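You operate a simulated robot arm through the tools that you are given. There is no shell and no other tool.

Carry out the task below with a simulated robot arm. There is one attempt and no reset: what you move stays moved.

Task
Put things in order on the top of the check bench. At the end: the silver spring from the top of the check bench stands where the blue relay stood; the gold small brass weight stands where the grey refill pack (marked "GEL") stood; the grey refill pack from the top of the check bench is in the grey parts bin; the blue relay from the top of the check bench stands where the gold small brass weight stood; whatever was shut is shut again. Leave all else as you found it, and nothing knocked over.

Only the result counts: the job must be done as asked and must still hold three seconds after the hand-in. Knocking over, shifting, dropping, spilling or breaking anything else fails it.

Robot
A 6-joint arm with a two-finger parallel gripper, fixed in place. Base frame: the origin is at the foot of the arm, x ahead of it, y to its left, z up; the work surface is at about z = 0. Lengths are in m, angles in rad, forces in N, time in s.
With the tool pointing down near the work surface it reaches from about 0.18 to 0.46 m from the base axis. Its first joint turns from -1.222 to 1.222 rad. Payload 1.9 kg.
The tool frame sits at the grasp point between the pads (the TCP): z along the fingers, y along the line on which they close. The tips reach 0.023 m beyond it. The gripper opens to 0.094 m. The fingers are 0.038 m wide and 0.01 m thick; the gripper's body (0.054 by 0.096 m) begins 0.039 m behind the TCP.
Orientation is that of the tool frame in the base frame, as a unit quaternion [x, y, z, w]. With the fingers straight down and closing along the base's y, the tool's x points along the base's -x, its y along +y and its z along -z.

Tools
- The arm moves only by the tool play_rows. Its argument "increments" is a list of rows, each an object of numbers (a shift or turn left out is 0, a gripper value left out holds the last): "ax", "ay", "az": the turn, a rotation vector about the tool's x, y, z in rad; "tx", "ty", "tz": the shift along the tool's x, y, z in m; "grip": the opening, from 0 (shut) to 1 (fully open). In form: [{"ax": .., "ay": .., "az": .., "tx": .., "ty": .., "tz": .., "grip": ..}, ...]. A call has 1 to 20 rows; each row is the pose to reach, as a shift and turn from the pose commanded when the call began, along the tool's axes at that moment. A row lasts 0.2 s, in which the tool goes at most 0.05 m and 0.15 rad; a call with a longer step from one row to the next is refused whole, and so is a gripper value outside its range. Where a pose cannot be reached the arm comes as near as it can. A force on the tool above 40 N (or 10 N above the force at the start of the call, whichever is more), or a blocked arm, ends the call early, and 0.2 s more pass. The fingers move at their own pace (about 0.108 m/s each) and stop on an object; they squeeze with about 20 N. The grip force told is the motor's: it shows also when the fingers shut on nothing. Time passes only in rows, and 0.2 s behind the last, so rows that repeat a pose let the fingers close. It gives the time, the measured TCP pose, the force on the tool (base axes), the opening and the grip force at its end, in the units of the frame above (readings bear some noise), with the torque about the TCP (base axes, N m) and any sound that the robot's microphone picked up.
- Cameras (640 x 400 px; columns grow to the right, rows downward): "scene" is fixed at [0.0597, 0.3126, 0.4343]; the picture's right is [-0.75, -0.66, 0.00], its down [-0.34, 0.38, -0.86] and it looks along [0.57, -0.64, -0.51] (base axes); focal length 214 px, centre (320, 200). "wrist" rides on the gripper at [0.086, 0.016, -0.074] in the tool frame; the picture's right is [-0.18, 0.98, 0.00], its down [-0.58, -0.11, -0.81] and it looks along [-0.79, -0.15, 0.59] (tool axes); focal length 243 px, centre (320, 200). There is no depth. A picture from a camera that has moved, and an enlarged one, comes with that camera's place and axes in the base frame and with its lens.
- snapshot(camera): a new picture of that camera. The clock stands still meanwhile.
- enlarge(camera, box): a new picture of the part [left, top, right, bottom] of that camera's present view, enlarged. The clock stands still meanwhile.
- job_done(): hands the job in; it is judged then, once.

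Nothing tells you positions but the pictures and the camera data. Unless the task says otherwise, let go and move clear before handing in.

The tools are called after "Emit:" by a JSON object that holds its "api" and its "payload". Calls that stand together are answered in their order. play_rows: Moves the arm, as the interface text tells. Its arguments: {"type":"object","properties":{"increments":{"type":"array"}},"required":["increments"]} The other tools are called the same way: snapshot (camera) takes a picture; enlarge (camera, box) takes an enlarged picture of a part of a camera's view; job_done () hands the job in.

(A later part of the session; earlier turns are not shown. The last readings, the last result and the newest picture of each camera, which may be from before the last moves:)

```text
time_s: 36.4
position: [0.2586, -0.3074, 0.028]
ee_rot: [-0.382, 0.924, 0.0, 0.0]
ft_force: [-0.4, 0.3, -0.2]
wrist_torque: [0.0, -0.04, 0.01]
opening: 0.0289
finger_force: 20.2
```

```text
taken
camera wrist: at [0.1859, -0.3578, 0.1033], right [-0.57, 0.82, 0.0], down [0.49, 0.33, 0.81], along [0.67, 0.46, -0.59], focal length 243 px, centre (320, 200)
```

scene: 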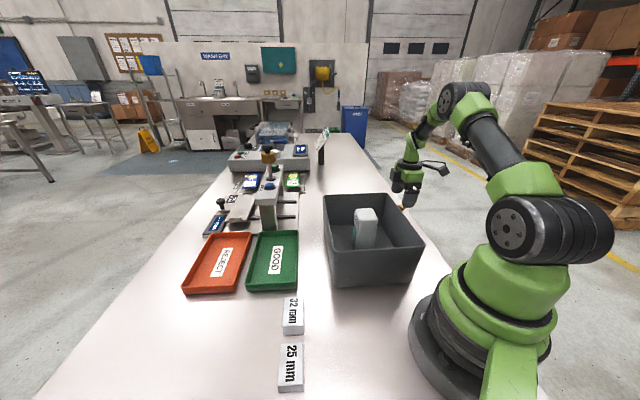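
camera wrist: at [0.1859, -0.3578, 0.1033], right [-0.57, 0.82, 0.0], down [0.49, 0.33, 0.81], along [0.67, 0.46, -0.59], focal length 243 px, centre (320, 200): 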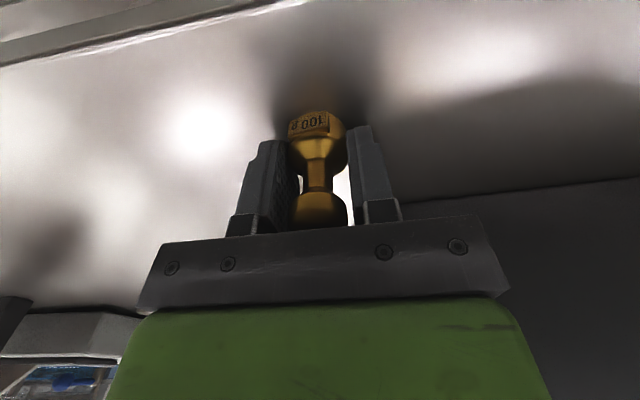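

The weight is held (0.029 m). Lifting it straight up and checking.

Emit:
{"api": "play_rows", "payload": {"increments": [{"tz": -0.015}, {"tz": -0.04}, {"tz": -0.08}, {"tz": -0.12}, {"tz": -0.16}, {"tz": -0.2}, {"tz": -0.22}, {"tz": -0.22}]}}

Emit:
{"api": "snapshot", "payload": {"camera": "wrist"}}

Emit:
{"api": "snapshot", "payload": {"camera": "scene"}}

```text
time_s: 38.2
position: [0.2598, -0.3077, 0.2477]
ee_rot: [-0.383, 0.924, 0.0, 0.001]
ft_force: [0.6, -0.1, 0.0]
wrist_torque: [0.0, -0.01, 0.02]
opening: 0.0288
finger_force: 19.7
```

```text
taken
camera wrist: at [0.1864, -0.3583, 0.3234], right [-0.57, 0.82, 0.0], down [0.49, 0.33, 0.81], along [0.67, 0.46, -0.59], focal length 243 px, centre (320, 200)
```

wrist: 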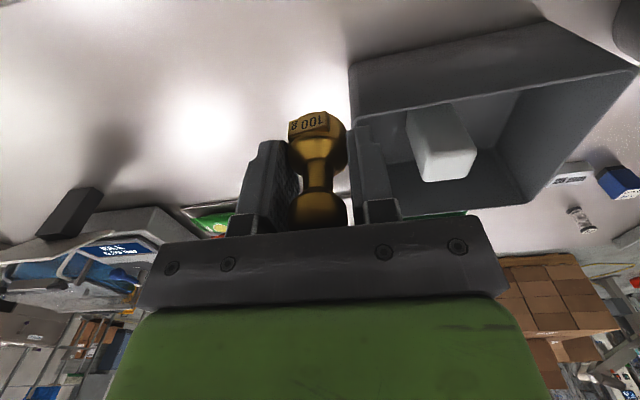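

```text
taken
```

scene: 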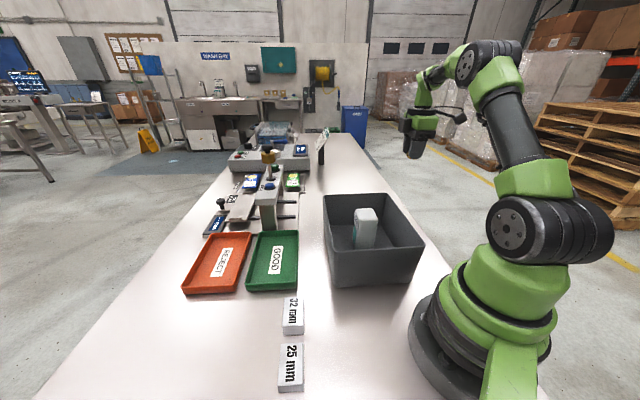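

The weight hangs securely; its spot is now empty. I'll carry it at height over to where the GEL pack stood, (0.2985, 0.2985).

Emit:
{"api": "play_rows", "payload": {"increments": [{"tx": -0.0285, "ty": 0.025}, {"tx": -0.0571, "ty": 0.0501}, {"tx": -0.0856, "ty": 0.0751}, {"tx": -0.1142, "ty": 0.1001}, {"tx": -0.1427, "ty": 0.1252}, {"tx": -0.1712, "ty": 0.1502}, {"tx": -0.1998, "ty": 0.1752}, {"tx": -0.2283, "ty": 0.2003}, {"tx": -0.2568, "ty": 0.2253}, {"tx": -0.2854, "ty": 0.2503}, {"tx": -0.3139, "ty": 0.2753}, {"tx": -0.3425, "ty": 0.3004}, {"tx": -0.371, "ty": 0.3254}, {"tx": -0.3995, "ty": 0.3504}, {"tx": -0.4281, "ty": 0.3755}, {"tx": -0.4566, "ty": 0.4005}, {"tx": -0.4566, "ty": 0.4005}]}}

Emit:
{"api": "snapshot", "payload": {"camera": "wrist"}}

Emit:
{"api": "snapshot", "payload": {"camera": "scene"}}

```text
time_s: 41.8
position: [0.2973, 0.2967, 0.2482]
ee_rot: [-0.383, 0.924, 0.0, 0.0]
ft_force: [-0.1, -0.3, 0.0]
wrist_torque: [-0.04, 0.03, 0.01]
opening: 0.0287
finger_force: 19.8
```

```text
taken
camera wrist: at [0.2249, 0.2474, 0.3236], right [-0.57, 0.82, 0.0], down [0.49, 0.33, 0.81], along [0.67, 0.46, -0.59], focal length 243 px, centre (320, 200)
```

wrist: 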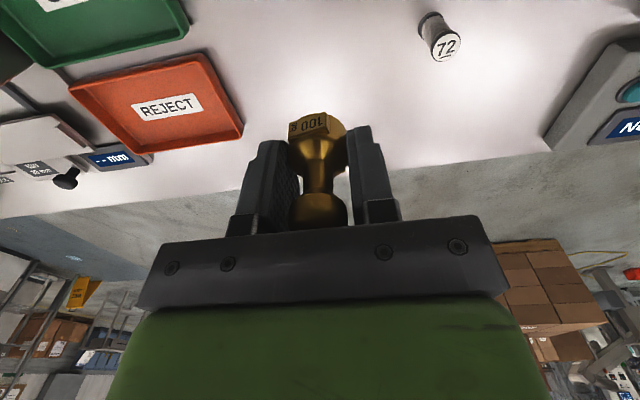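

```text
taken
```

scene: 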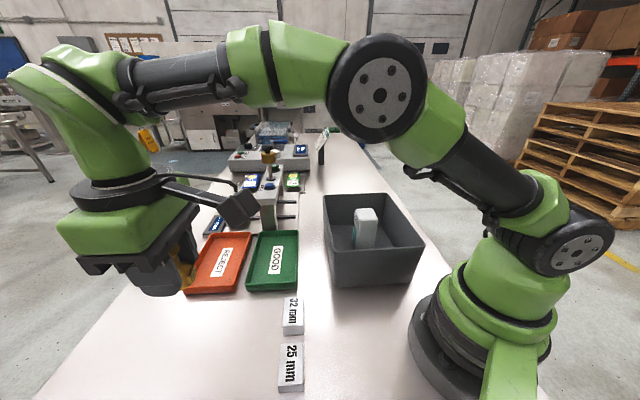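

In position above the pack's former spot. Lowering the weight to just above the bench.

Emit:
{"api": "play_rows", "payload": {"increments": [{"tx": -0.002, "tz": 0.04}, {"tx": -0.002, "tz": 0.08}, {"tx": -0.002, "tz": 0.12}, {"tx": -0.002, "tz": 0.16}, {"tx": -0.002, "tz": 0.195}, {"tx": -0.002, "tz": 0.212}, {"tx": -0.002, "tz": 0.212}]}}

Emit:
{"api": "play_rows", "payload": {"increments": [{"tz": 0.002}, {"tz": 0.004}, {"tz": 0.005}, {"tz": 0.006}, {"tz": 0.006}]}}

```text
time_s: 43.4
position: [0.2993, 0.3, 0.0361]
ee_rot: [-0.382, 0.924, 0.0, 0.001]
ft_force: [-0.5, -0.3, -0.1]
wrist_torque: [-0.02, 0.02, 0.02]
opening: 0.0287
finger_force: 19.6
```

```text
time_s: 44.6
position: [0.3004, 0.2992, 0.0297]
ee_rot: [-0.383, 0.924, 0.0, 0.0]
ft_force: [-0.2, 0.2, -0.8]
wrist_torque: [0.01, -0.02, 0.02]
opening: 0.0286
finger_force: 19.8
```

Nearly at the bench and no contact yet; creeping another 2 mm.

Emit:
{"api": "play_rows", "payload": {"increments": [{"tz": 0.001}, {"tz": 0.002}, {"tz": 0.002}]}}

```text
time_s: 45.4
position: [0.2994, 0.298, 0.0277]
ee_rot: [-0.383, 0.924, 0.0, 0.0]
ft_force: [-0.1, -0.5, -1.1]
wrist_torque: [-0.01, 0.0, 0.03]
opening: 0.0286
finger_force: 20.4
```

Emit:
{"api": "play_rows", "payload": {"increments": [{"tz": 0.0007}, {"tz": 0.0014}, {"tz": 0.0014}]}}

```text
time_s: 46.2
position: [0.2993, 0.2984, 0.0271]
ee_rot: [-0.383, 0.924, 0.001, 0.0]
ft_force: [-3.1, -3.3, 13.6]
wrist_torque: [-0.14, 0.12, -0.03]
opening: 0.0288
finger_force: 19.8
```

Contact felt (13.6 N). Easing off 1 mm and opening.

Emit:
{"api": "play_rows", "payload": {"increments": [{"tz": -0.001}, {"tz": -0.001, "grip": 0.36}, {"tz": -0.001, "grip": 0.45}, {"tz": -0.001, "grip": 0.6}, {"tz": -0.001, "grip": 0.7}, {"tz": -0.001, "grip": 0.7}]}}

Emit:
{"api": "snapshot", "payload": {"camera": "wrist"}}

```text
time_s: 47.6
position: [0.3, 0.2993, 0.0282]
ee_rot: [-0.383, 0.924, 0.0, 0.001]
ft_force: [-0.4, 0.1, 0.2]
wrist_torque: [0.03, 0.04, 0.04]
opening: 0.0658
finger_force: 0.0
```

```text
taken
camera wrist: at [0.2265, 0.2493, 0.1034], right [-0.57, 0.82, 0.0], down [0.49, 0.33, 0.81], along [0.67, 0.46, -0.59], focal length 243 px, centre (320, 200)
```

wrist: 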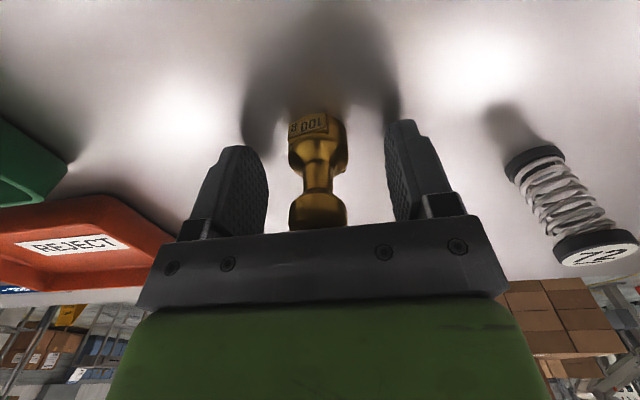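

The weight stands upright and free. Rising straight up, then checking the scene.

Emit:
{"api": "play_rows", "payload": {"increments": [{"tz": -0.02}, {"tz": -0.05}, {"tz": -0.09}, {"tz": -0.13}, {"tz": -0.17}, {"tz": -0.2}, {"tz": -0.2}]}}

Emit:
{"api": "snapshot", "payload": {"camera": "wrist"}}

Emit:
{"api": "snapshot", "payload": {"camera": "scene"}}

```text
time_s: 49.2
position: [0.2987, 0.2993, 0.2288]
ee_rot: [-0.383, 0.924, 0.0, 0.001]
ft_force: [0.1, -0.6, 0.3]
wrist_torque: [0.03, 0.01, 0.03]
opening: 0.0657
finger_force: 0.1
```

```text
taken
camera wrist: at [0.2267, 0.2503, 0.3031], right [-0.57, 0.82, 0.0], down [0.49, 0.33, 0.81], along [0.67, 0.46, -0.59], focal length 243 px, centre (320, 200)
```

wrist: 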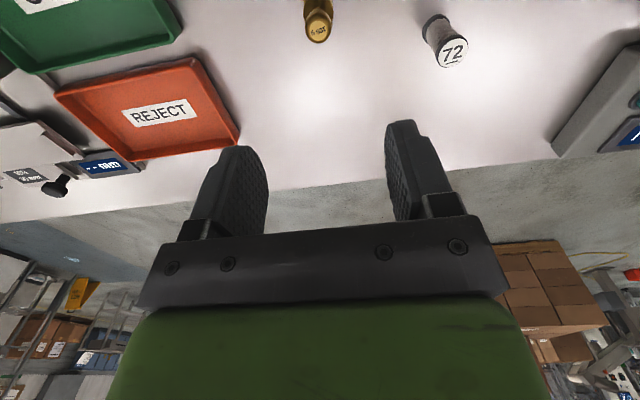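

```text
taken
```

scene: 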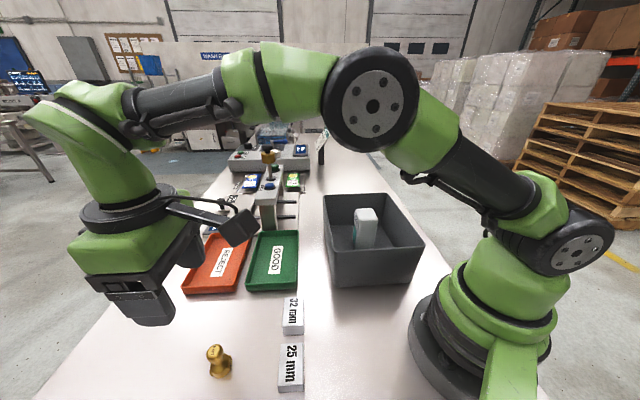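

The weight stands where the pack stood. Next the relay at about (0.156, 0.305); since the scene camera's post is near, I'll approach it low (z about 0.15).

Emit:
{"api": "play_rows", "payload": {"increments": [{"tx": 0.006, "ty": 0.006, "tz": 0.03}, {"tx": 0.02, "ty": 0.022, "tz": 0.055}, {"tx": 0.039, "ty": 0.042, "tz": 0.07}, {"tx": 0.058, "ty": 0.063, "tz": 0.07}, {"tx": 0.077, "ty": 0.083, "tz": 0.07}, {"tx": 0.0962, "ty": 0.1042, "tz": 0.07}, {"tx": 0.0962, "ty": 0.1042, "tz": 0.07}]}}

Emit:
{"api": "snapshot", "payload": {"camera": "wrist"}}

Emit:
{"api": "snapshot", "payload": {"camera": "scene"}}

```text
time_s: 50.8
position: [0.1568, 0.3056, 0.1569]
ee_rot: [-0.383, 0.924, 0.0, 0.001]
ft_force: [0.2, -0.4, 0.3]
wrist_torque: [-0.01, -0.01, 0.03]
opening: 0.0657
finger_force: 0.0
```

```text
taken
camera wrist: at [0.085, 0.2551, 0.2323], right [-0.57, 0.82, 0.0], down [0.49, 0.33, 0.81], along [0.67, 0.46, -0.59], focal length 243 px, centre (320, 200)
```

wrist: 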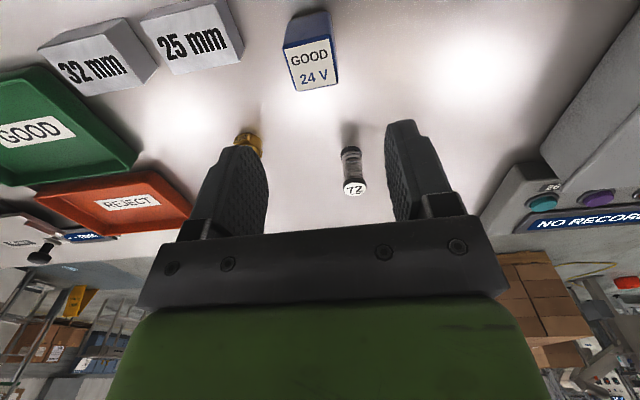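

```text
taken
```

scene: 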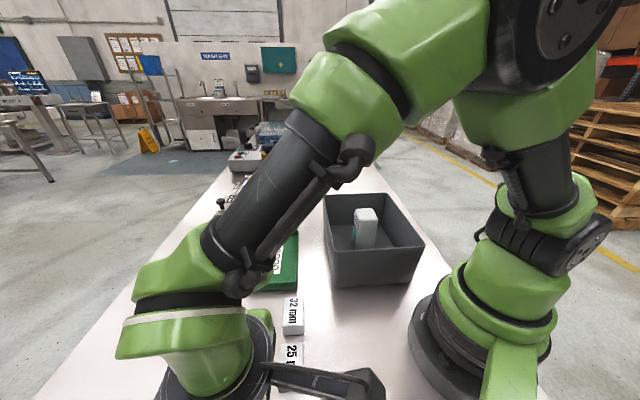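

The relay is directly below the hand. Enlarging to measure its centre and height.

Emit:
{"api": "enlarge", "payload": {"camera": "wrist", "box": [240, 0, 400, 100]}}

```text
4.00 times, centred on (320, 50) of wrist
camera zoom: at [0.085, 0.2551, 0.2323], right [-0.57, 0.82, 0.0], down [0.49, 0.33, 0.81], along [0.67, 0.46, -0.59], focal length 970 px, centre (320, 800)
```

zoom: 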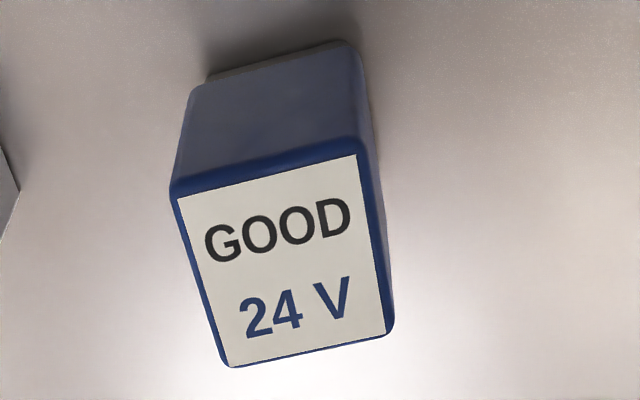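

The relay's centre is (0.160, 0.300), 0.033 m square, 0.047 m tall, squared to the bench diagonal; the 25 mm gauge is ~0.055 m away, so I'll narrow the fingers a little, centre, and go down part-way.

Emit:
{"api": "play_rows", "payload": {"increments": [{"tx": 0.0018, "ty": -0.0059, "grip": 0.62}, {"tx": 0.0018, "ty": -0.0059, "tz": 0.03}, {"tx": 0.0018, "ty": -0.0059, "tz": 0.06}, {"tx": 0.0018, "ty": -0.0059, "tz": 0.07}, {"tx": 0.0018, "ty": -0.0059, "tz": 0.07}]}}

Emit:
{"api": "snapshot", "payload": {"camera": "wrist"}}

```text
time_s: 52.0
position: [0.1598, 0.3, 0.0864]
ee_rot: [-0.382, 0.924, 0.0, 0.001]
ft_force: [0.0, -0.3, -0.7]
wrist_torque: [0.01, 0.0, -0.02]
opening: 0.0582
finger_force: 0.0
```

```text
taken
camera wrist: at [0.088, 0.2499, 0.1625], right [-0.57, 0.82, 0.0], down [0.49, 0.33, 0.81], along [0.67, 0.46, -0.59], focal length 243 px, centre (320, 200)
```

wrist: 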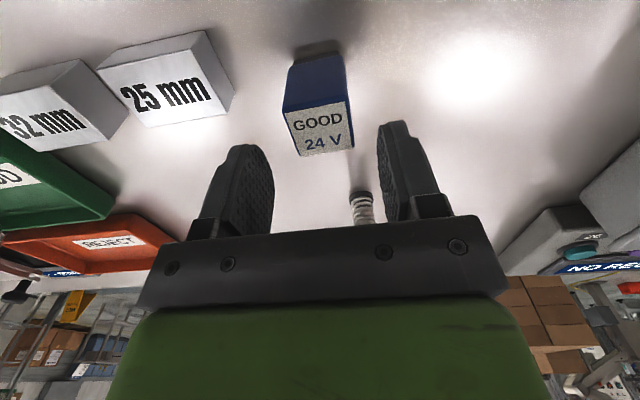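

Well centred. Descending to grasp height and closing.

Emit:
{"api": "play_rows", "payload": {"increments": [{"tz": 0.025}, {"tz": 0.045}, {"tz": 0.056}, {"tz": 0.056}, {"tz": 0.056, "grip": 0.4}, {"tz": 0.056, "grip": 0.3}, {"tz": 0.056, "grip": 0}, {"tz": 0.056, "grip": 0}, {"tz": 0.056, "grip": 0}]}}

Emit:
{"api": "snapshot", "payload": {"camera": "wrist"}}

```text
time_s: 54.0
position: [0.1604, 0.2986, 0.0311]
ee_rot: [-0.383, 0.924, 0.0, 0.0]
ft_force: [0.0, 0.6, -0.1]
wrist_torque: [0.02, -0.01, 0.01]
opening: 0.0337
finger_force: 20.1
```

```text
taken
camera wrist: at [0.088, 0.2493, 0.1069], right [-0.57, 0.82, 0.0], down [0.49, 0.33, 0.81], along [0.67, 0.46, -0.59], focal length 243 px, centre (320, 200)
```

wrist: 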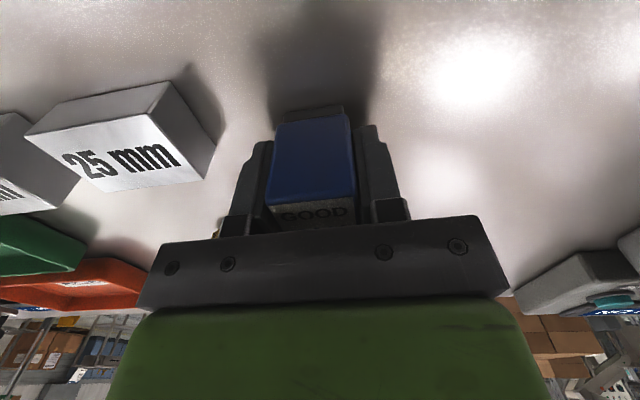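

The relay is gripped (0.034 m). Lifting straight up moderately.

Emit:
{"api": "play_rows", "payload": {"increments": [{"tz": -0.015}, {"tz": -0.04}, {"tz": -0.07}, {"tz": -0.1}, {"tz": -0.13}, {"tz": -0.13}]}}

Emit:
{"api": "snapshot", "payload": {"camera": "wrist"}}

```text
time_s: 55.4
position: [0.16, 0.2994, 0.1617]
ee_rot: [-0.382, 0.924, 0.0, 0.0]
ft_force: [-0.1, -0.8, -1.0]
wrist_torque: [0.03, -0.04, -0.03]
opening: 0.0334
finger_force: 20.0
```

```text
taken
camera wrist: at [0.0878, 0.2495, 0.2378], right [-0.57, 0.82, 0.0], down [0.49, 0.33, 0.81], along [0.67, 0.46, -0.59], focal length 243 px, centre (320, 200)
```

wrist: 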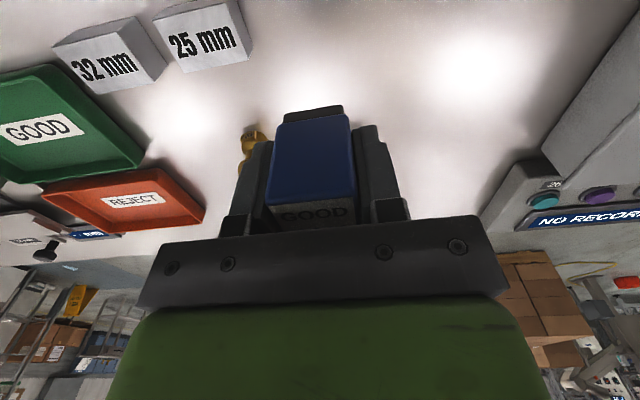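

Relay lifted clear. Carrying it via the middle of the bench, over the bin, to the weight's former spot (0.257, -0.309).

Emit:
{"api": "play_rows", "payload": {"increments": [{"tx": 0.0071, "ty": -0.0293, "tz": -0.0126}, {"tx": 0.0141, "ty": -0.0586, "tz": -0.0251}, {"tx": 0.0212, "ty": -0.0879, "tz": -0.0377}, {"tx": 0.0283, "ty": -0.1171, "tz": -0.0503}, {"tx": 0.0354, "ty": -0.1464, "tz": -0.0629}, {"tx": 0.0424, "ty": -0.1757, "tz": -0.0754}, {"tx": 0.0495, "ty": -0.205, "tz": -0.088}, {"tx": 0.0779, "ty": -0.2317, "tz": -0.088}, {"tx": 0.1063, "ty": -0.2585, "tz": -0.088}, {"tx": 0.1347, "ty": -0.2852, "tz": -0.088}, {"tx": 0.1631, "ty": -0.312, "tz": -0.088}, {"tx": 0.1916, "ty": -0.3387, "tz": -0.088}, {"tx": 0.22, "ty": -0.3654, "tz": -0.088}, {"tx": 0.2484, "ty": -0.3922, "tz": -0.088}, {"tx": 0.2768, "ty": -0.4189, "tz": -0.088}, {"tx": 0.3052, "ty": -0.4456, "tz": -0.088}, {"tx": 0.3336, "ty": -0.4724, "tz": -0.088}, {"tx": 0.362, "ty": -0.4991, "tz": -0.088}, {"tx": 0.362, "ty": -0.4991, "tz": -0.088}]}}

Emit:
{"api": "snapshot", "payload": {"camera": "wrist"}}

Emit:
{"api": "snapshot", "payload": {"camera": "scene"}}

```text
time_s: 59.4
position: [0.2578, -0.3099, 0.2494]
ee_rot: [-0.383, 0.924, -0.001, 0.001]
ft_force: [0.4, 0.2, -0.3]
wrist_torque: [-0.06, 0.02, -0.01]
opening: 0.0341
finger_force: 20.0
```

```text
taken
camera wrist: at [0.1852, -0.3603, 0.3251], right [-0.57, 0.82, 0.0], down [0.49, 0.33, 0.81], along [0.66, 0.46, -0.59], focal length 243 px, centre (320, 200)
```

wrist: 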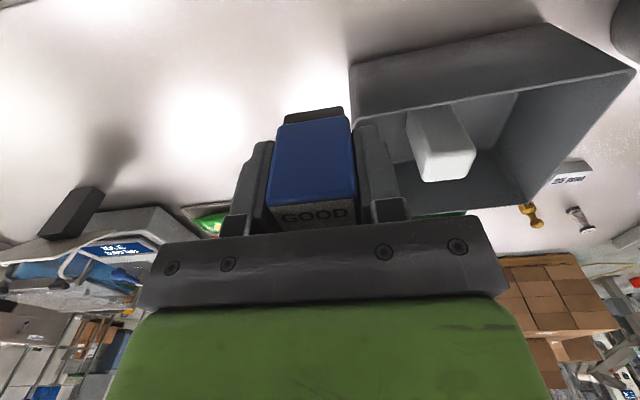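

```text
taken
```

scene: 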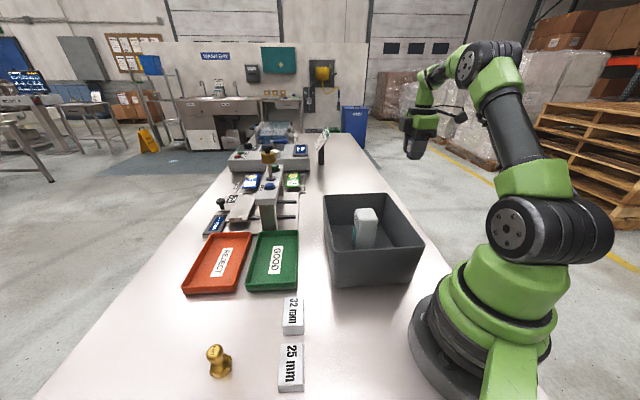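

Above the weight's old spot. Lowering the relay to just above the bench, then creeping to contact.

Emit:
{"api": "play_rows", "payload": {"increments": [{"tz": 0.04}, {"tz": 0.08}, {"tz": 0.12}, {"tz": 0.16}, {"tz": 0.195}, {"tz": 0.211}, {"tz": 0.211}]}}

Emit:
{"api": "play_rows", "payload": {"increments": [{"tz": 0.002}, {"tz": 0.004}, {"tz": 0.005}, {"tz": 0.006}, {"tz": 0.006}]}}

```text
time_s: 61.0
position: [0.257, -0.3085, 0.0372]
ee_rot: [-0.383, 0.924, 0.0, 0.0]
ft_force: [0.4, 0.6, -1.1]
wrist_torque: [0.01, 0.01, 0.01]
opening: 0.0337
finger_force: 20.1
```

```text
time_s: 62.2
position: [0.2564, -0.3095, 0.0323]
ee_rot: [-0.382, 0.924, 0.0, 0.0]
ft_force: [0.3, -0.3, -1.4]
wrist_torque: [-0.02, 0.0, 0.0]
opening: 0.0336
finger_force: 19.4
```

Emit:
{"api": "play_rows", "payload": {"increments": [{"tz": 0.0007}, {"tz": 0.0014}, {"tz": 0.0014}]}}

```text
time_s: 63.0
position: [0.2576, -0.3095, 0.0307]
ee_rot: [-0.383, 0.924, 0.001, 0.0]
ft_force: [-1.3, 0.7, 2.7]
wrist_torque: [0.07, 0.0, 0.03]
opening: 0.034
finger_force: 19.6
```

Light contact (2.7 N). Opening the fingers here.

Emit:
{"api": "play_rows", "payload": {"increments": [{"grip": 0.42}, {"grip": 0.5}, {"grip": 0.62}, {"grip": 0.7}, {"grip": 0.7}]}}

Emit:
{"api": "snapshot", "payload": {"camera": "wrist"}}

```text
time_s: 64.2
position: [0.2582, -0.3095, 0.0314]
ee_rot: [-0.383, 0.924, 0.001, 0.0]
ft_force: [0.1, 1.2, 0.3]
wrist_torque: [0.02, -0.03, -0.01]
opening: 0.0657
finger_force: 0.1
```

```text
taken
camera wrist: at [0.1851, -0.3594, 0.1066], right [-0.57, 0.82, 0.0], down [0.49, 0.33, 0.81], along [0.67, 0.46, -0.59], focal length 243 px, centre (320, 200)
```

wrist: 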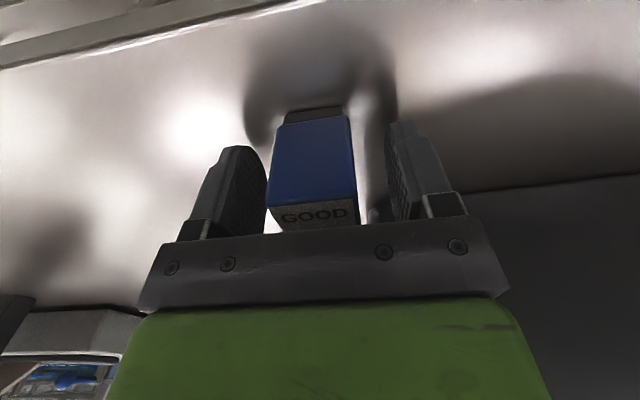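

The relay stands free at the weight's old spot. Rising straight up and checking both views.

Emit:
{"api": "play_rows", "payload": {"increments": [{"tz": -0.02}, {"tz": -0.05}, {"tz": -0.09}, {"tz": -0.13}, {"tz": -0.17}, {"tz": -0.21}, {"tz": -0.22}, {"tz": -0.22}]}}

Emit:
{"api": "snapshot", "payload": {"camera": "wrist"}}

Emit:
{"api": "snapshot", "payload": {"camera": "scene"}}

```text
time_s: 66.0
position: [0.2572, -0.3101, 0.2515]
ee_rot: [-0.384, 0.923, 0.0, 0.0]
ft_force: [-0.3, 0.6, -0.1]
wrist_torque: [-0.02, -0.02, 0.02]
opening: 0.0656
finger_force: 0.0
```

```text
taken
camera wrist: at [0.1842, -0.3598, 0.327], right [-0.57, 0.82, 0.0], down [0.49, 0.33, 0.81], along [0.67, 0.46, -0.59], focal length 243 px, centre (320, 200)
```

wrist: 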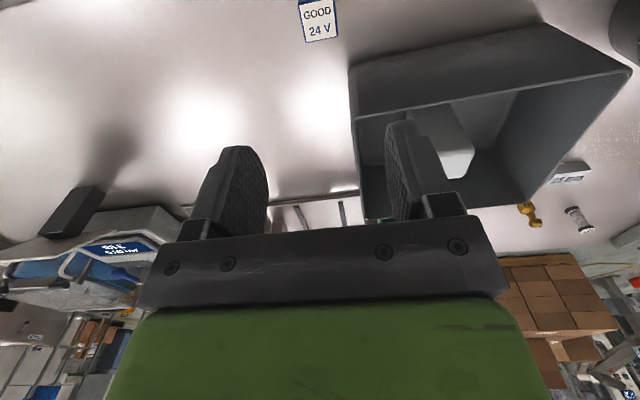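

```text
taken
```

scene: 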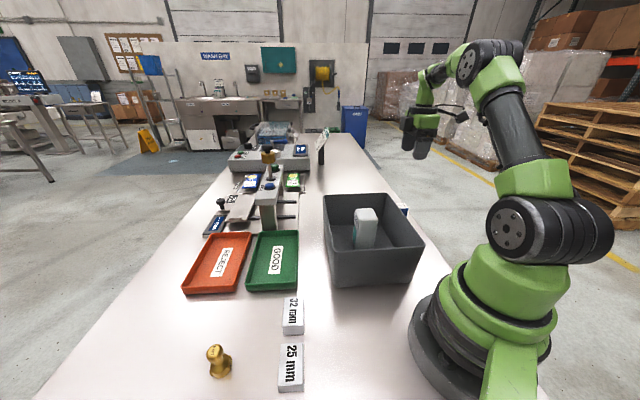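

Relay upright at the weight's old spot. Now to the spring near (0.239, 0.410): I'll travel back at height and turn to face it radially.

Emit:
{"api": "play_rows", "payload": {"increments": [{"tx": -0.0278, "ty": 0.0249}, {"tx": -0.0557, "ty": 0.0498}, {"tx": -0.0835, "ty": 0.0747}, {"tx": -0.1113, "ty": 0.0996}, {"tx": -0.1391, "ty": 0.1245}, {"tx": -0.167, "ty": 0.1493}, {"tx": -0.1948, "ty": 0.1742}, {"tx": -0.2226, "ty": 0.1991}, {"tx": -0.2504, "ty": 0.224}, {"tx": -0.2783, "ty": 0.2489}, {"tx": -0.3061, "ty": 0.2738}, {"tx": -0.3233, "ty": 0.3051, "tz": 0.0043, "az": -0.0374}, {"tx": -0.3404, "ty": 0.3364, "tz": 0.0086, "az": -0.0749}, {"tx": -0.3576, "ty": 0.3677, "tz": 0.0129, "az": -0.1123}, {"tx": -0.3748, "ty": 0.399, "tz": 0.0171, "az": -0.1497}, {"tx": -0.392, "ty": 0.4304, "tz": 0.0214, "az": -0.1871}, {"tx": -0.4091, "ty": 0.4617, "tz": 0.0257, "az": -0.2246}, {"tx": -0.4263, "ty": 0.493, "tz": 0.03, "az": -0.262}, {"tx": -0.4263, "ty": 0.493, "tz": 0.03, "az": -0.262}]}}

Emit:
{"api": "snapshot", "payload": {"camera": "wrist"}}

Emit:
{"api": "snapshot", "payload": {"camera": "scene"}}

```text
time_s: 70.0
position: [0.2092, 0.3414, 0.2212]
ee_rot: [-0.501, 0.865, 0.0, 0.0]
ft_force: [0.1, 0.2, -0.2]
wrist_torque: [0.0, 0.03, 0.0]
opening: 0.0661
finger_force: 0.2
```

```text
taken
camera wrist: at [0.1523, 0.2735, 0.2977], right [-0.76, 0.65, 0.0], down [0.38, 0.45, 0.81], along [0.52, 0.61, -0.59], focal length 243 px, centre (320, 200)
```

wrist: 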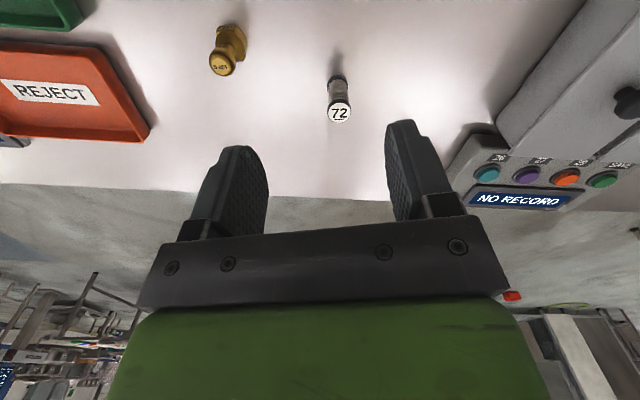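

```text
taken
```

scene: 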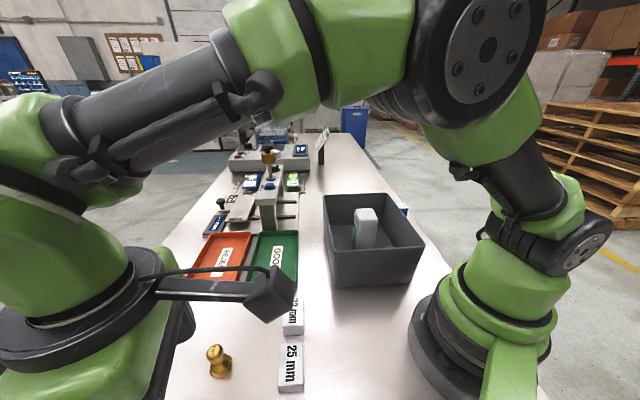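

Enlarging the spring to measure it.

Emit:
{"api": "enlarge", "payload": {"camera": "wrist", "box": [260, 50, 420, 150]}}

```text
4.00 times, centred on (340, 100) of wrist
camera zoom: at [0.1523, 0.2735, 0.2977], right [-0.76, 0.65, 0.0], down [0.38, 0.45, 0.81], along [0.52, 0.61, -0.59], focal length 970 px, centre (240, 600)
```

zoom: 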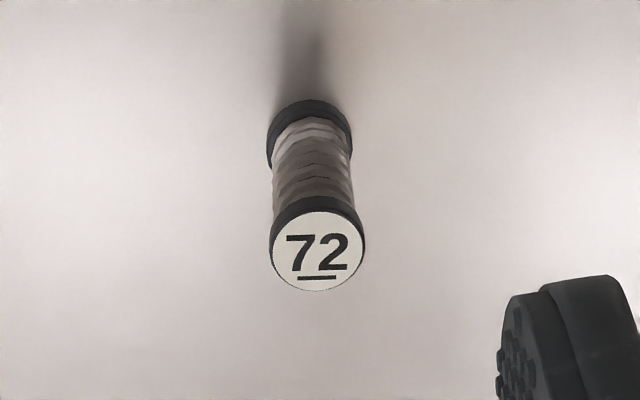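

The spring is at (0.239, 0.4095), 0.474 m out – at the edge of vertical reach. I'll move above it at z 0.12 and see how well the arm gets there.

Emit:
{"api": "play_rows", "payload": {"increments": [{"tx": -0.025, "ty": 0.0027, "tz": 0.03}, {"tx": -0.05, "ty": 0.0054, "tz": 0.06}, {"tx": -0.0738, "ty": 0.0081, "tz": 0.085}, {"tx": -0.0738, "ty": 0.0081, "tz": 0.1}, {"tx": -0.0738, "ty": 0.0081, "tz": 0.1}]}}

Emit:
{"api": "snapshot", "payload": {"camera": "wrist"}}

Emit:
{"api": "snapshot", "payload": {"camera": "scene"}}

```text
time_s: 71.2
position: [0.2328, 0.399, 0.1226]
ee_rot: [-0.5, 0.866, 0.0, 0.001]
ft_force: [0.0, -0.7, -0.4]
wrist_torque: [0.0, -0.02, 0.02]
opening: 0.066
finger_force: 0.1
out of reach, approached as far as the arm can: row 3, 4, 5
```

```text
taken
camera wrist: at [0.1757, 0.3327, 0.1974], right [-0.76, 0.65, 0.0], down [0.38, 0.45, 0.81], along [0.52, 0.61, -0.59], focal length 243 px, centre (320, 200)
```

wrist: 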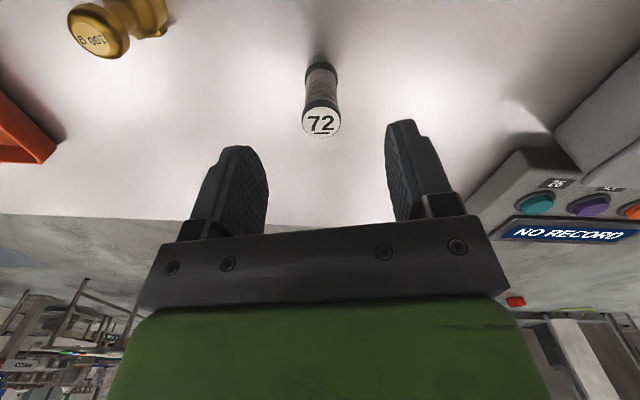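

```text
taken
```

scene: 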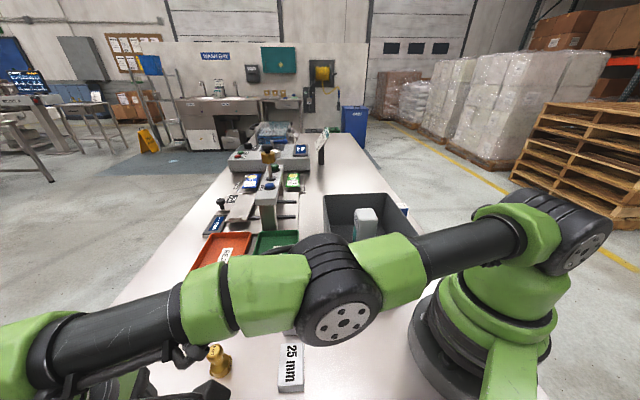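

Vertical reach stops ~12 mm short of the spring, so I'll tilt the fingertips slightly outward (about 10°) about the closing axis, which gains reach without affecting the spring's uprightness.

Emit:
{"api": "play_rows", "payload": {"increments": [{"ay": -0.06}, {"ay": -0.12}, {"ay": -0.18}, {"ay": -0.18}]}}

Emit:
{"api": "snapshot", "payload": {"camera": "wrist"}}

```text
time_s: 72.2
position: [0.2334, 0.3996, 0.1231]
ee_rot: [-0.498, 0.863, 0.045, 0.079]
ft_force: [0.2, 1.2, -0.4]
wrist_torque: [0.0, 0.01, -0.01]
opening: 0.0659
finger_force: 0.1
```

```text
taken
camera wrist: at [0.17, 0.3222, 0.1809], right [-0.76, 0.65, 0.03], down [0.31, 0.31, 0.9], along [0.57, 0.69, -0.44], focal length 243 px, centre (320, 200)
```

wrist: 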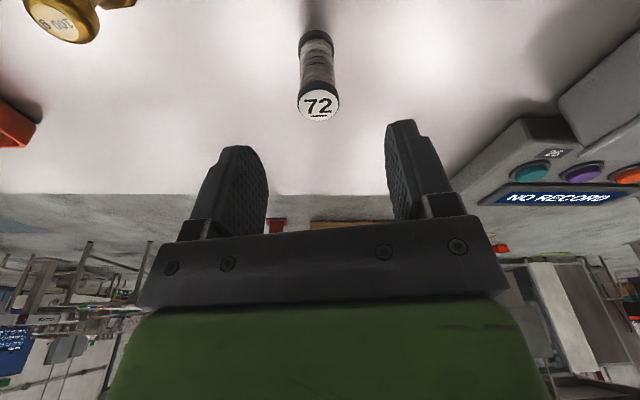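

Tilted properly; the spring top measures (0.240, 0.410). I'll shift out over it and descend part-way to confirm.

Emit:
{"api": "play_rows", "payload": {"increments": [{"tx": -0.0118, "ty": -0.0005, "tz": 0.0022}, {"tx": -0.0118, "ty": -0.0005, "tz": 0.0022}, {"tx": -0.0077, "ty": -0.0005, "tz": 0.0246}, {"tx": -0.0036, "ty": -0.0005, "tz": 0.047}, {"tx": -0.0036, "ty": -0.0005, "tz": 0.047}]}}

Emit:
{"api": "snapshot", "payload": {"camera": "wrist"}}

Emit:
{"api": "snapshot", "payload": {"camera": "scene"}}

```text
time_s: 73.4
position: [0.239, 0.4097, 0.0757]
ee_rot: [-0.499, 0.862, 0.046, 0.078]
ft_force: [0.0, -0.1, 0.2]
wrist_torque: [-0.01, 0.0, -0.02]
opening: 0.0657
finger_force: 0.0
```

```text
taken
camera wrist: at [0.1765, 0.3325, 0.1345], right [-0.76, 0.65, 0.03], down [0.31, 0.32, 0.9], along [0.57, 0.69, -0.44], focal length 243 px, centre (320, 200)
```

wrist: 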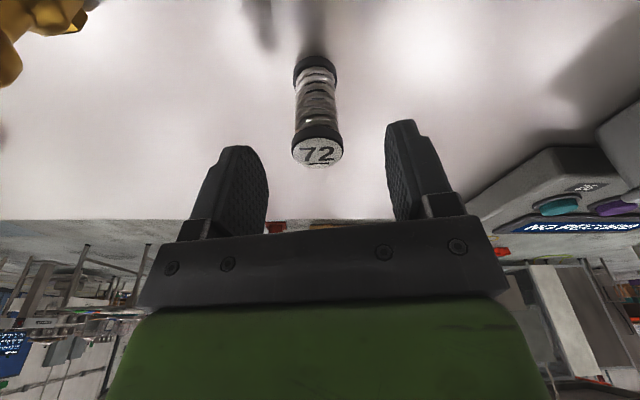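

```text
taken
```

scene: 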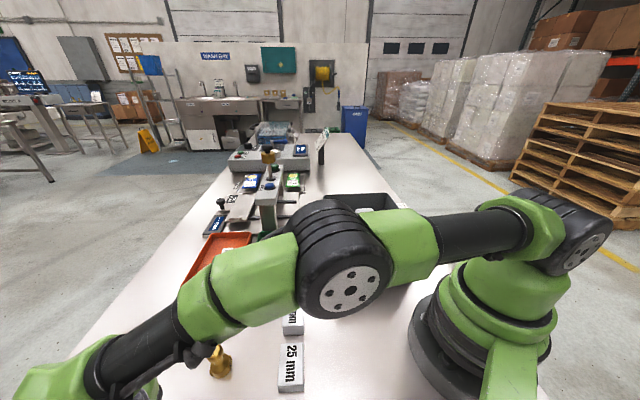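

The spring is squarely between the fingers. Descending the rest of the way.

Emit:
{"api": "play_rows", "payload": {"increments": [{"tx": 0.0036, "tz": 0.0197}, {"tx": 0.0063, "tz": 0.0345}, {"tx": 0.0079, "tz": 0.0434}, {"tx": 0.0079, "tz": 0.0434}]}}

Emit:
{"api": "snapshot", "payload": {"camera": "wrist"}}

```text
time_s: 74.4
position: [0.239, 0.4101, 0.0315]
ee_rot: [-0.498, 0.863, 0.045, 0.078]
ft_force: [-1.0, 0.1, -0.6]
wrist_torque: [0.01, 0.04, 0.0]
opening: 0.0658
finger_force: 0.0
```

```text
taken
camera wrist: at [0.1763, 0.3323, 0.0906], right [-0.76, 0.65, 0.03], down [0.31, 0.32, 0.9], along [0.57, 0.69, -0.44], focal length 243 px, centre (320, 200)
```

wrist: 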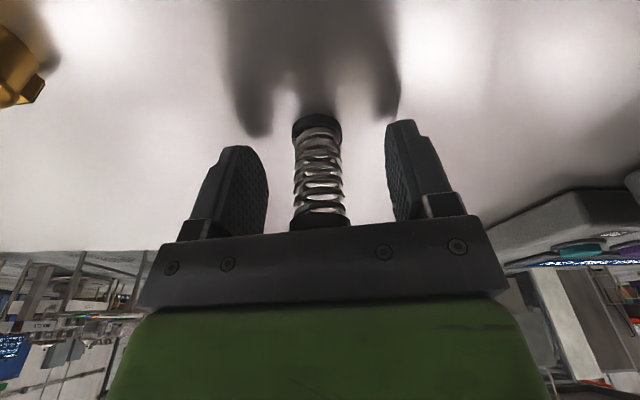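

Spring between the fingers. Lowering 2 mm more and closing gently.

Emit:
{"api": "play_rows", "payload": {"increments": [{"tx": 0.0004, "tz": 0.002}, {"tx": 0.0004, "tz": 0.002, "grip": 0.5}, {"tx": 0.0004, "tz": 0.002, "grip": 0.4}, {"tx": 0.0004, "tz": 0.002, "grip": 0.32}, {"tx": 0.0004, "tz": 0.002, "grip": 0}, {"tx": 0.0004, "tz": 0.002, "grip": 0}, {"tx": 0.0004, "tz": 0.002, "grip": 0}]}}

Emit:
{"api": "snapshot", "payload": {"camera": "wrist"}}

```text
time_s: 76.0
position: [0.2394, 0.41, 0.0301]
ee_rot: [-0.499, 0.862, 0.046, 0.078]
ft_force: [0.5, 0.2, 0.4]
wrist_torque: [-0.01, 0.03, 0.0]
opening: 0.0258
finger_force: 20.1
```

```text
taken
camera wrist: at [0.1764, 0.3325, 0.0887], right [-0.76, 0.65, 0.03], down [0.31, 0.32, 0.9], along [0.57, 0.69, -0.44], focal length 243 px, centre (320, 200)
```

wrist: 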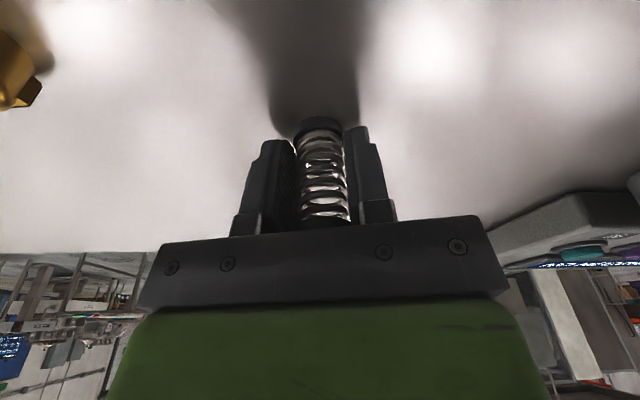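

Gripped at the caps (0.026 m). Lifting vertically.

Emit:
{"api": "play_rows", "payload": {"increments": [{"tx": -0.0022, "tz": -0.0118}, {"tx": -0.0063, "tz": -0.0345}, {"tx": -0.0109, "tz": -0.0591}, {"tx": -0.0154, "tz": -0.0838}, {"tx": -0.0181, "tz": -0.0986}, {"tx": -0.0181, "tz": -0.0986}]}}

Emit:
{"api": "snapshot", "payload": {"camera": "wrist"}}

```text
time_s: 77.4
position: [0.2398, 0.4107, 0.1297]
ee_rot: [-0.499, 0.862, 0.044, 0.078]
ft_force: [-1.1, -0.3, -0.5]
wrist_torque: [-0.01, -0.01, -0.02]
opening: 0.0257
finger_force: 20.2
```

```text
taken
camera wrist: at [0.1769, 0.3324, 0.1891], right [-0.76, 0.65, 0.03], down [0.31, 0.32, 0.9], along [0.57, 0.69, -0.44], focal length 243 px, centre (320, 200)
```

wrist: 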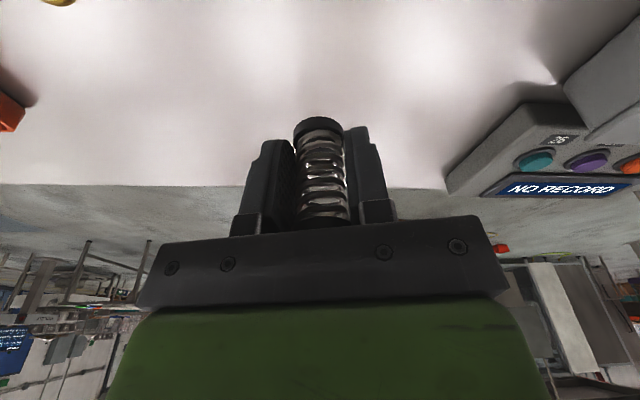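

Spring held upright. Moving it, with the same tool orientation, above the relay's former spot (0.160, 0.300).

Emit:
{"api": "play_rows", "payload": {"increments": [{"tx": 0.0265, "ty": 0.0028, "tz": -0.0049}, {"tx": 0.0531, "ty": 0.0055, "tz": -0.0098}, {"tx": 0.0796, "ty": 0.0083, "tz": -0.0146}, {"tx": 0.1062, "ty": 0.011, "tz": -0.0195}, {"tx": 0.1327, "ty": 0.0138, "tz": -0.0244}, {"tx": 0.1327, "ty": 0.0138, "tz": -0.0244}]}}

Emit:
{"api": "snapshot", "payload": {"camera": "wrist"}}

Emit:
{"api": "snapshot", "payload": {"camera": "scene"}}

```text
time_s: 78.8
position: [0.1592, 0.3005, 0.1306]
ee_rot: [-0.498, 0.862, 0.045, 0.078]
ft_force: [0.1, 1.4, 0.4]
wrist_torque: [0.02, 0.0, 0.01]
opening: 0.0262
finger_force: 20.4
```

```text
taken
camera wrist: at [0.0969, 0.2229, 0.1891], right [-0.76, 0.65, 0.03], down [0.31, 0.32, 0.9], along [0.57, 0.69, -0.44], focal length 243 px, centre (320, 200)
```

wrist: 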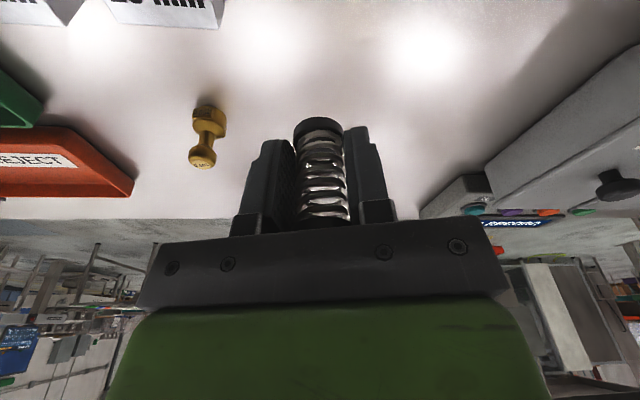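

```text
taken
```

scene: 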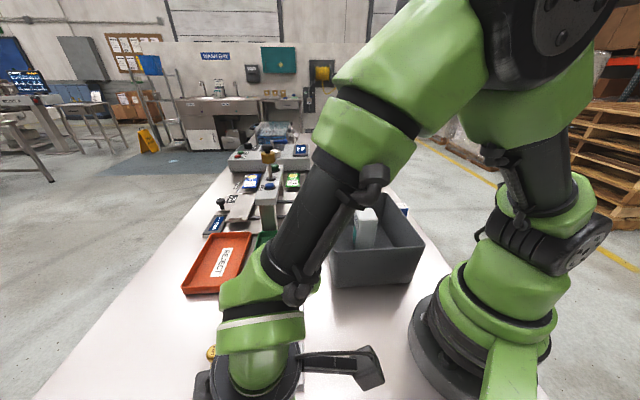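

Over the spot. Lowering to just above the bench, then creeping to contact.

Emit:
{"api": "play_rows", "payload": {"increments": [{"tx": 0.0045, "tz": 0.0246}, {"tx": 0.0091, "tz": 0.0493}, {"tx": 0.0136, "tz": 0.0739}, {"tx": 0.0167, "tz": 0.0907}, {"tx": 0.0167, "tz": 0.0907}]}}

Emit:
{"api": "play_rows", "payload": {"increments": [{"tx": 0.0004, "tz": 0.002}, {"tx": 0.0007, "tz": 0.004}, {"tx": 0.001, "tz": 0.0055}, {"tx": 0.0012, "tz": 0.0065}, {"tx": 0.0012, "tz": 0.0065}]}}

```text
time_s: 80.0
position: [0.1594, 0.3013, 0.0377]
ee_rot: [-0.499, 0.862, 0.045, 0.077]
ft_force: [-0.9, -0.4, -0.3]
wrist_torque: [0.02, -0.01, 0.0]
opening: 0.0259
finger_force: 20.2
```

```text
time_s: 81.2
position: [0.159, 0.2993, 0.0313]
ee_rot: [-0.498, 0.862, 0.045, 0.078]
ft_force: [-1.2, 0.7, 0.3]
wrist_torque: [0.03, 0.0, 0.0]
opening: 0.0258
finger_force: 20.6
```

Emit:
{"api": "play_rows", "payload": {"increments": [{"tx": 0.0001, "tz": 0.0007}, {"tx": 0.0003, "tz": 0.0014}, {"tx": 0.0003, "tz": 0.0014}]}}

```text
time_s: 82.0
position: [0.16, 0.2991, 0.0293]
ee_rot: [-0.498, 0.863, 0.045, 0.078]
ft_force: [-0.7, 0.3, 0.2]
wrist_torque: [0.01, 0.01, -0.03]
opening: 0.0259
finger_force: 20.4
```

Emit:
{"api": "play_rows", "payload": {"increments": [{"tx": 0.0001, "tz": 0.0007}, {"tx": 0.0003, "tz": 0.0014}, {"tx": 0.0003, "tz": 0.0014}]}}

Emit:
{"api": "snapshot", "payload": {"camera": "wrist"}}

```text
time_s: 82.8
position: [0.1605, 0.3007, 0.0284]
ee_rot: [-0.498, 0.862, 0.045, 0.079]
ft_force: [0.2, -1.3, 15.1]
wrist_torque: [-0.03, -0.06, 0.03]
opening: 0.0263
finger_force: 20.2
```

```text
taken
camera wrist: at [0.0974, 0.223, 0.0877], right [-0.76, 0.65, 0.03], down [0.31, 0.31, 0.9], along [0.57, 0.69, -0.44], focal length 243 px, centre (320, 200)
```

wrist: 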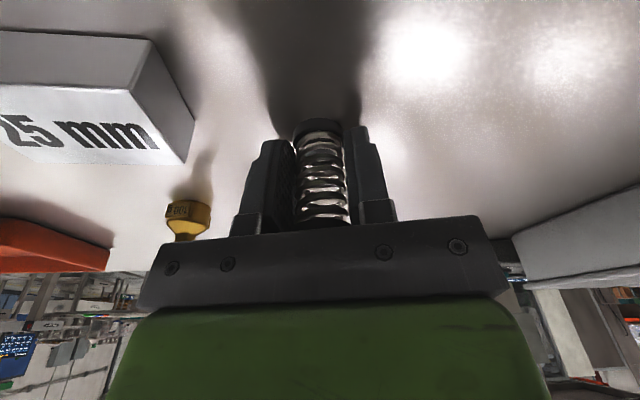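

Contact felt (15 N). Easing up 1 mm and opening moderately (the 25 mm gauge is to the left).

Emit:
{"api": "play_rows", "payload": {"increments": [{"tx": -0.0002, "tz": -0.001}, {"tx": -0.0002, "tz": -0.001, "grip": 0.33}, {"tx": -0.0002, "tz": -0.001, "grip": 0.4}, {"tx": -0.0002, "tz": -0.001, "grip": 0.48}, {"tx": -0.0002, "tz": -0.001, "grip": 0.55}, {"tx": -0.0002, "tz": -0.001, "grip": 0.55}]}}

Emit:
{"api": "snapshot", "payload": {"camera": "wrist"}}

```text
time_s: 84.2
position: [0.1596, 0.2989, 0.0296]
ee_rot: [-0.498, 0.862, 0.046, 0.078]
ft_force: [-0.3, 0.2, 0.3]
wrist_torque: [-0.03, 0.01, -0.01]
opening: 0.0518
finger_force: 0.1
```

```text
taken
camera wrist: at [0.0972, 0.2226, 0.0885], right [-0.76, 0.65, 0.03], down [0.31, 0.32, 0.9], along [0.57, 0.69, -0.44], focal length 243 px, centre (320, 200)
```

wrist: 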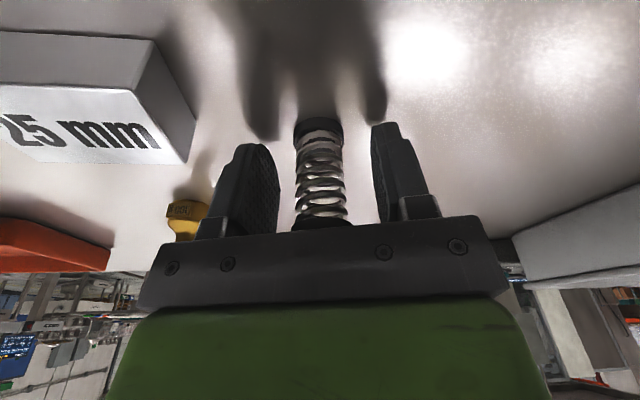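

The spring stands upright on its own. Lifting vertically away from it.

Emit:
{"api": "play_rows", "payload": {"increments": [{"tx": -0.0027, "tz": -0.0148}, {"tx": -0.0072, "tz": -0.0394}, {"tx": -0.0127, "tz": -0.069}, {"tx": -0.0181, "tz": -0.0986}, {"tx": -0.0217, "tz": -0.1183}, {"tx": -0.0217, "tz": -0.1183}]}}

Emit:
{"api": "snapshot", "payload": {"camera": "wrist"}}

```text
time_s: 85.6
position: [0.1596, 0.3006, 0.1495]
ee_rot: [-0.499, 0.862, 0.046, 0.079]
ft_force: [-0.4, -0.2, -0.3]
wrist_torque: [-0.01, 0.02, -0.02]
opening: 0.0517
finger_force: 0.0
```

```text
taken
camera wrist: at [0.0967, 0.2232, 0.2093], right [-0.76, 0.65, 0.03], down [0.31, 0.32, 0.9], along [0.57, 0.69, -0.44], focal length 243 px, centre (320, 200)
```

wrist: 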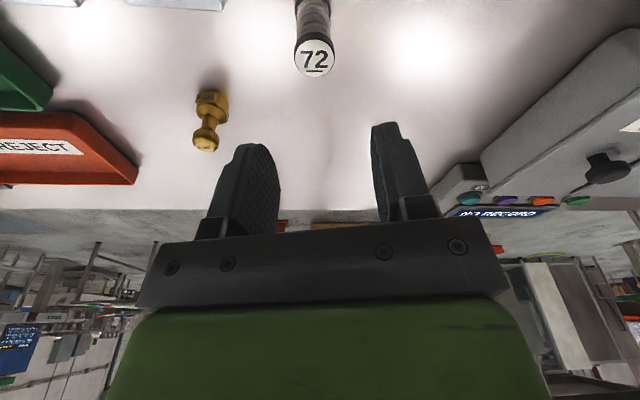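

Spring stands at the relay's old spot. Moving the hand away toward the middle and up, then I'll survey everything.

Emit:
{"api": "play_rows", "payload": {"increments": [{"tx": 0.0154, "ty": -0.0254, "tz": -0.0174}, {"tx": 0.0309, "ty": -0.0509, "tz": -0.0347}, {"tx": 0.0463, "ty": -0.0763, "tz": -0.0521}, {"tx": 0.0617, "ty": -0.1017, "tz": -0.0695}, {"tx": 0.0771, "ty": -0.1271, "tz": -0.0869}, {"tx": 0.0926, "ty": -0.1526, "tz": -0.1042}, {"tx": 0.108, "ty": -0.178, "tz": -0.1216}, {"tx": 0.108, "ty": -0.178, "tz": -0.1216}]}}

Emit:
{"api": "play_rows", "payload": {"increments": [{"ay": 0.09}, {"ay": 0.18}, {"ay": 0.18}]}}

Emit:
{"api": "snapshot", "payload": {"camera": "wrist"}}

Emit:
{"api": "snapshot", "payload": {"camera": "scene"}}

```text
time_s: 87.4
position: [0.2516, 0.1004, 0.25]
ee_rot: [-0.498, 0.862, 0.045, 0.079]
ft_force: [-0.5, 0.3, -0.6]
wrist_torque: [-0.01, -0.01, 0.05]
opening: 0.0519
finger_force: 0.0
```

```text
time_s: 88.2
position: [0.2511, 0.1006, 0.2499]
ee_rot: [-0.501, 0.866, 0.0, 0.001]
ft_force: [0.9, -0.1, 0.4]
wrist_torque: [0.01, -0.01, 0.02]
opening: 0.0518
finger_force: 0.0
```

```text
taken
camera wrist: at [0.1937, 0.0335, 0.326], right [-0.76, 0.65, 0.0], down [0.38, 0.45, 0.81], along [0.52, 0.61, -0.59], focal length 243 px, centre (320, 200)
```

wrist: 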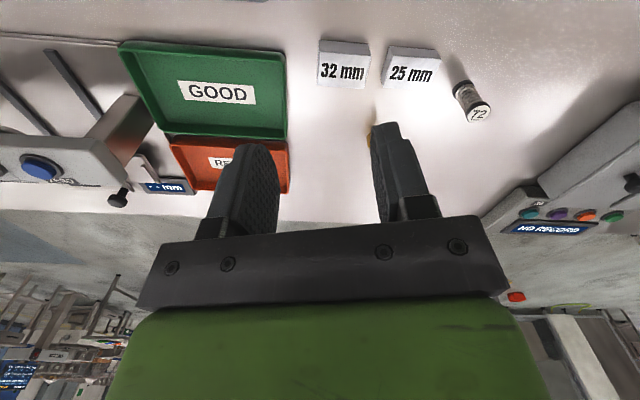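

```text
taken
```

scene: 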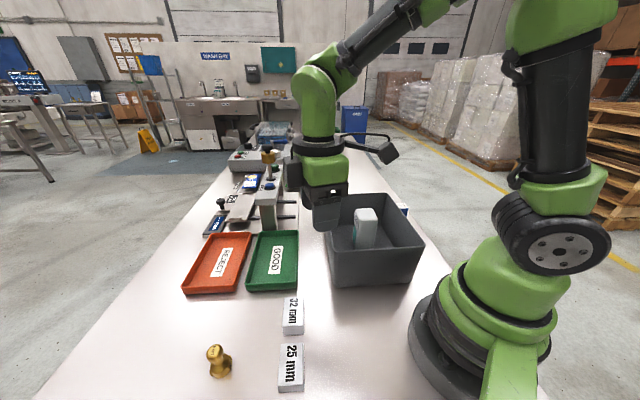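

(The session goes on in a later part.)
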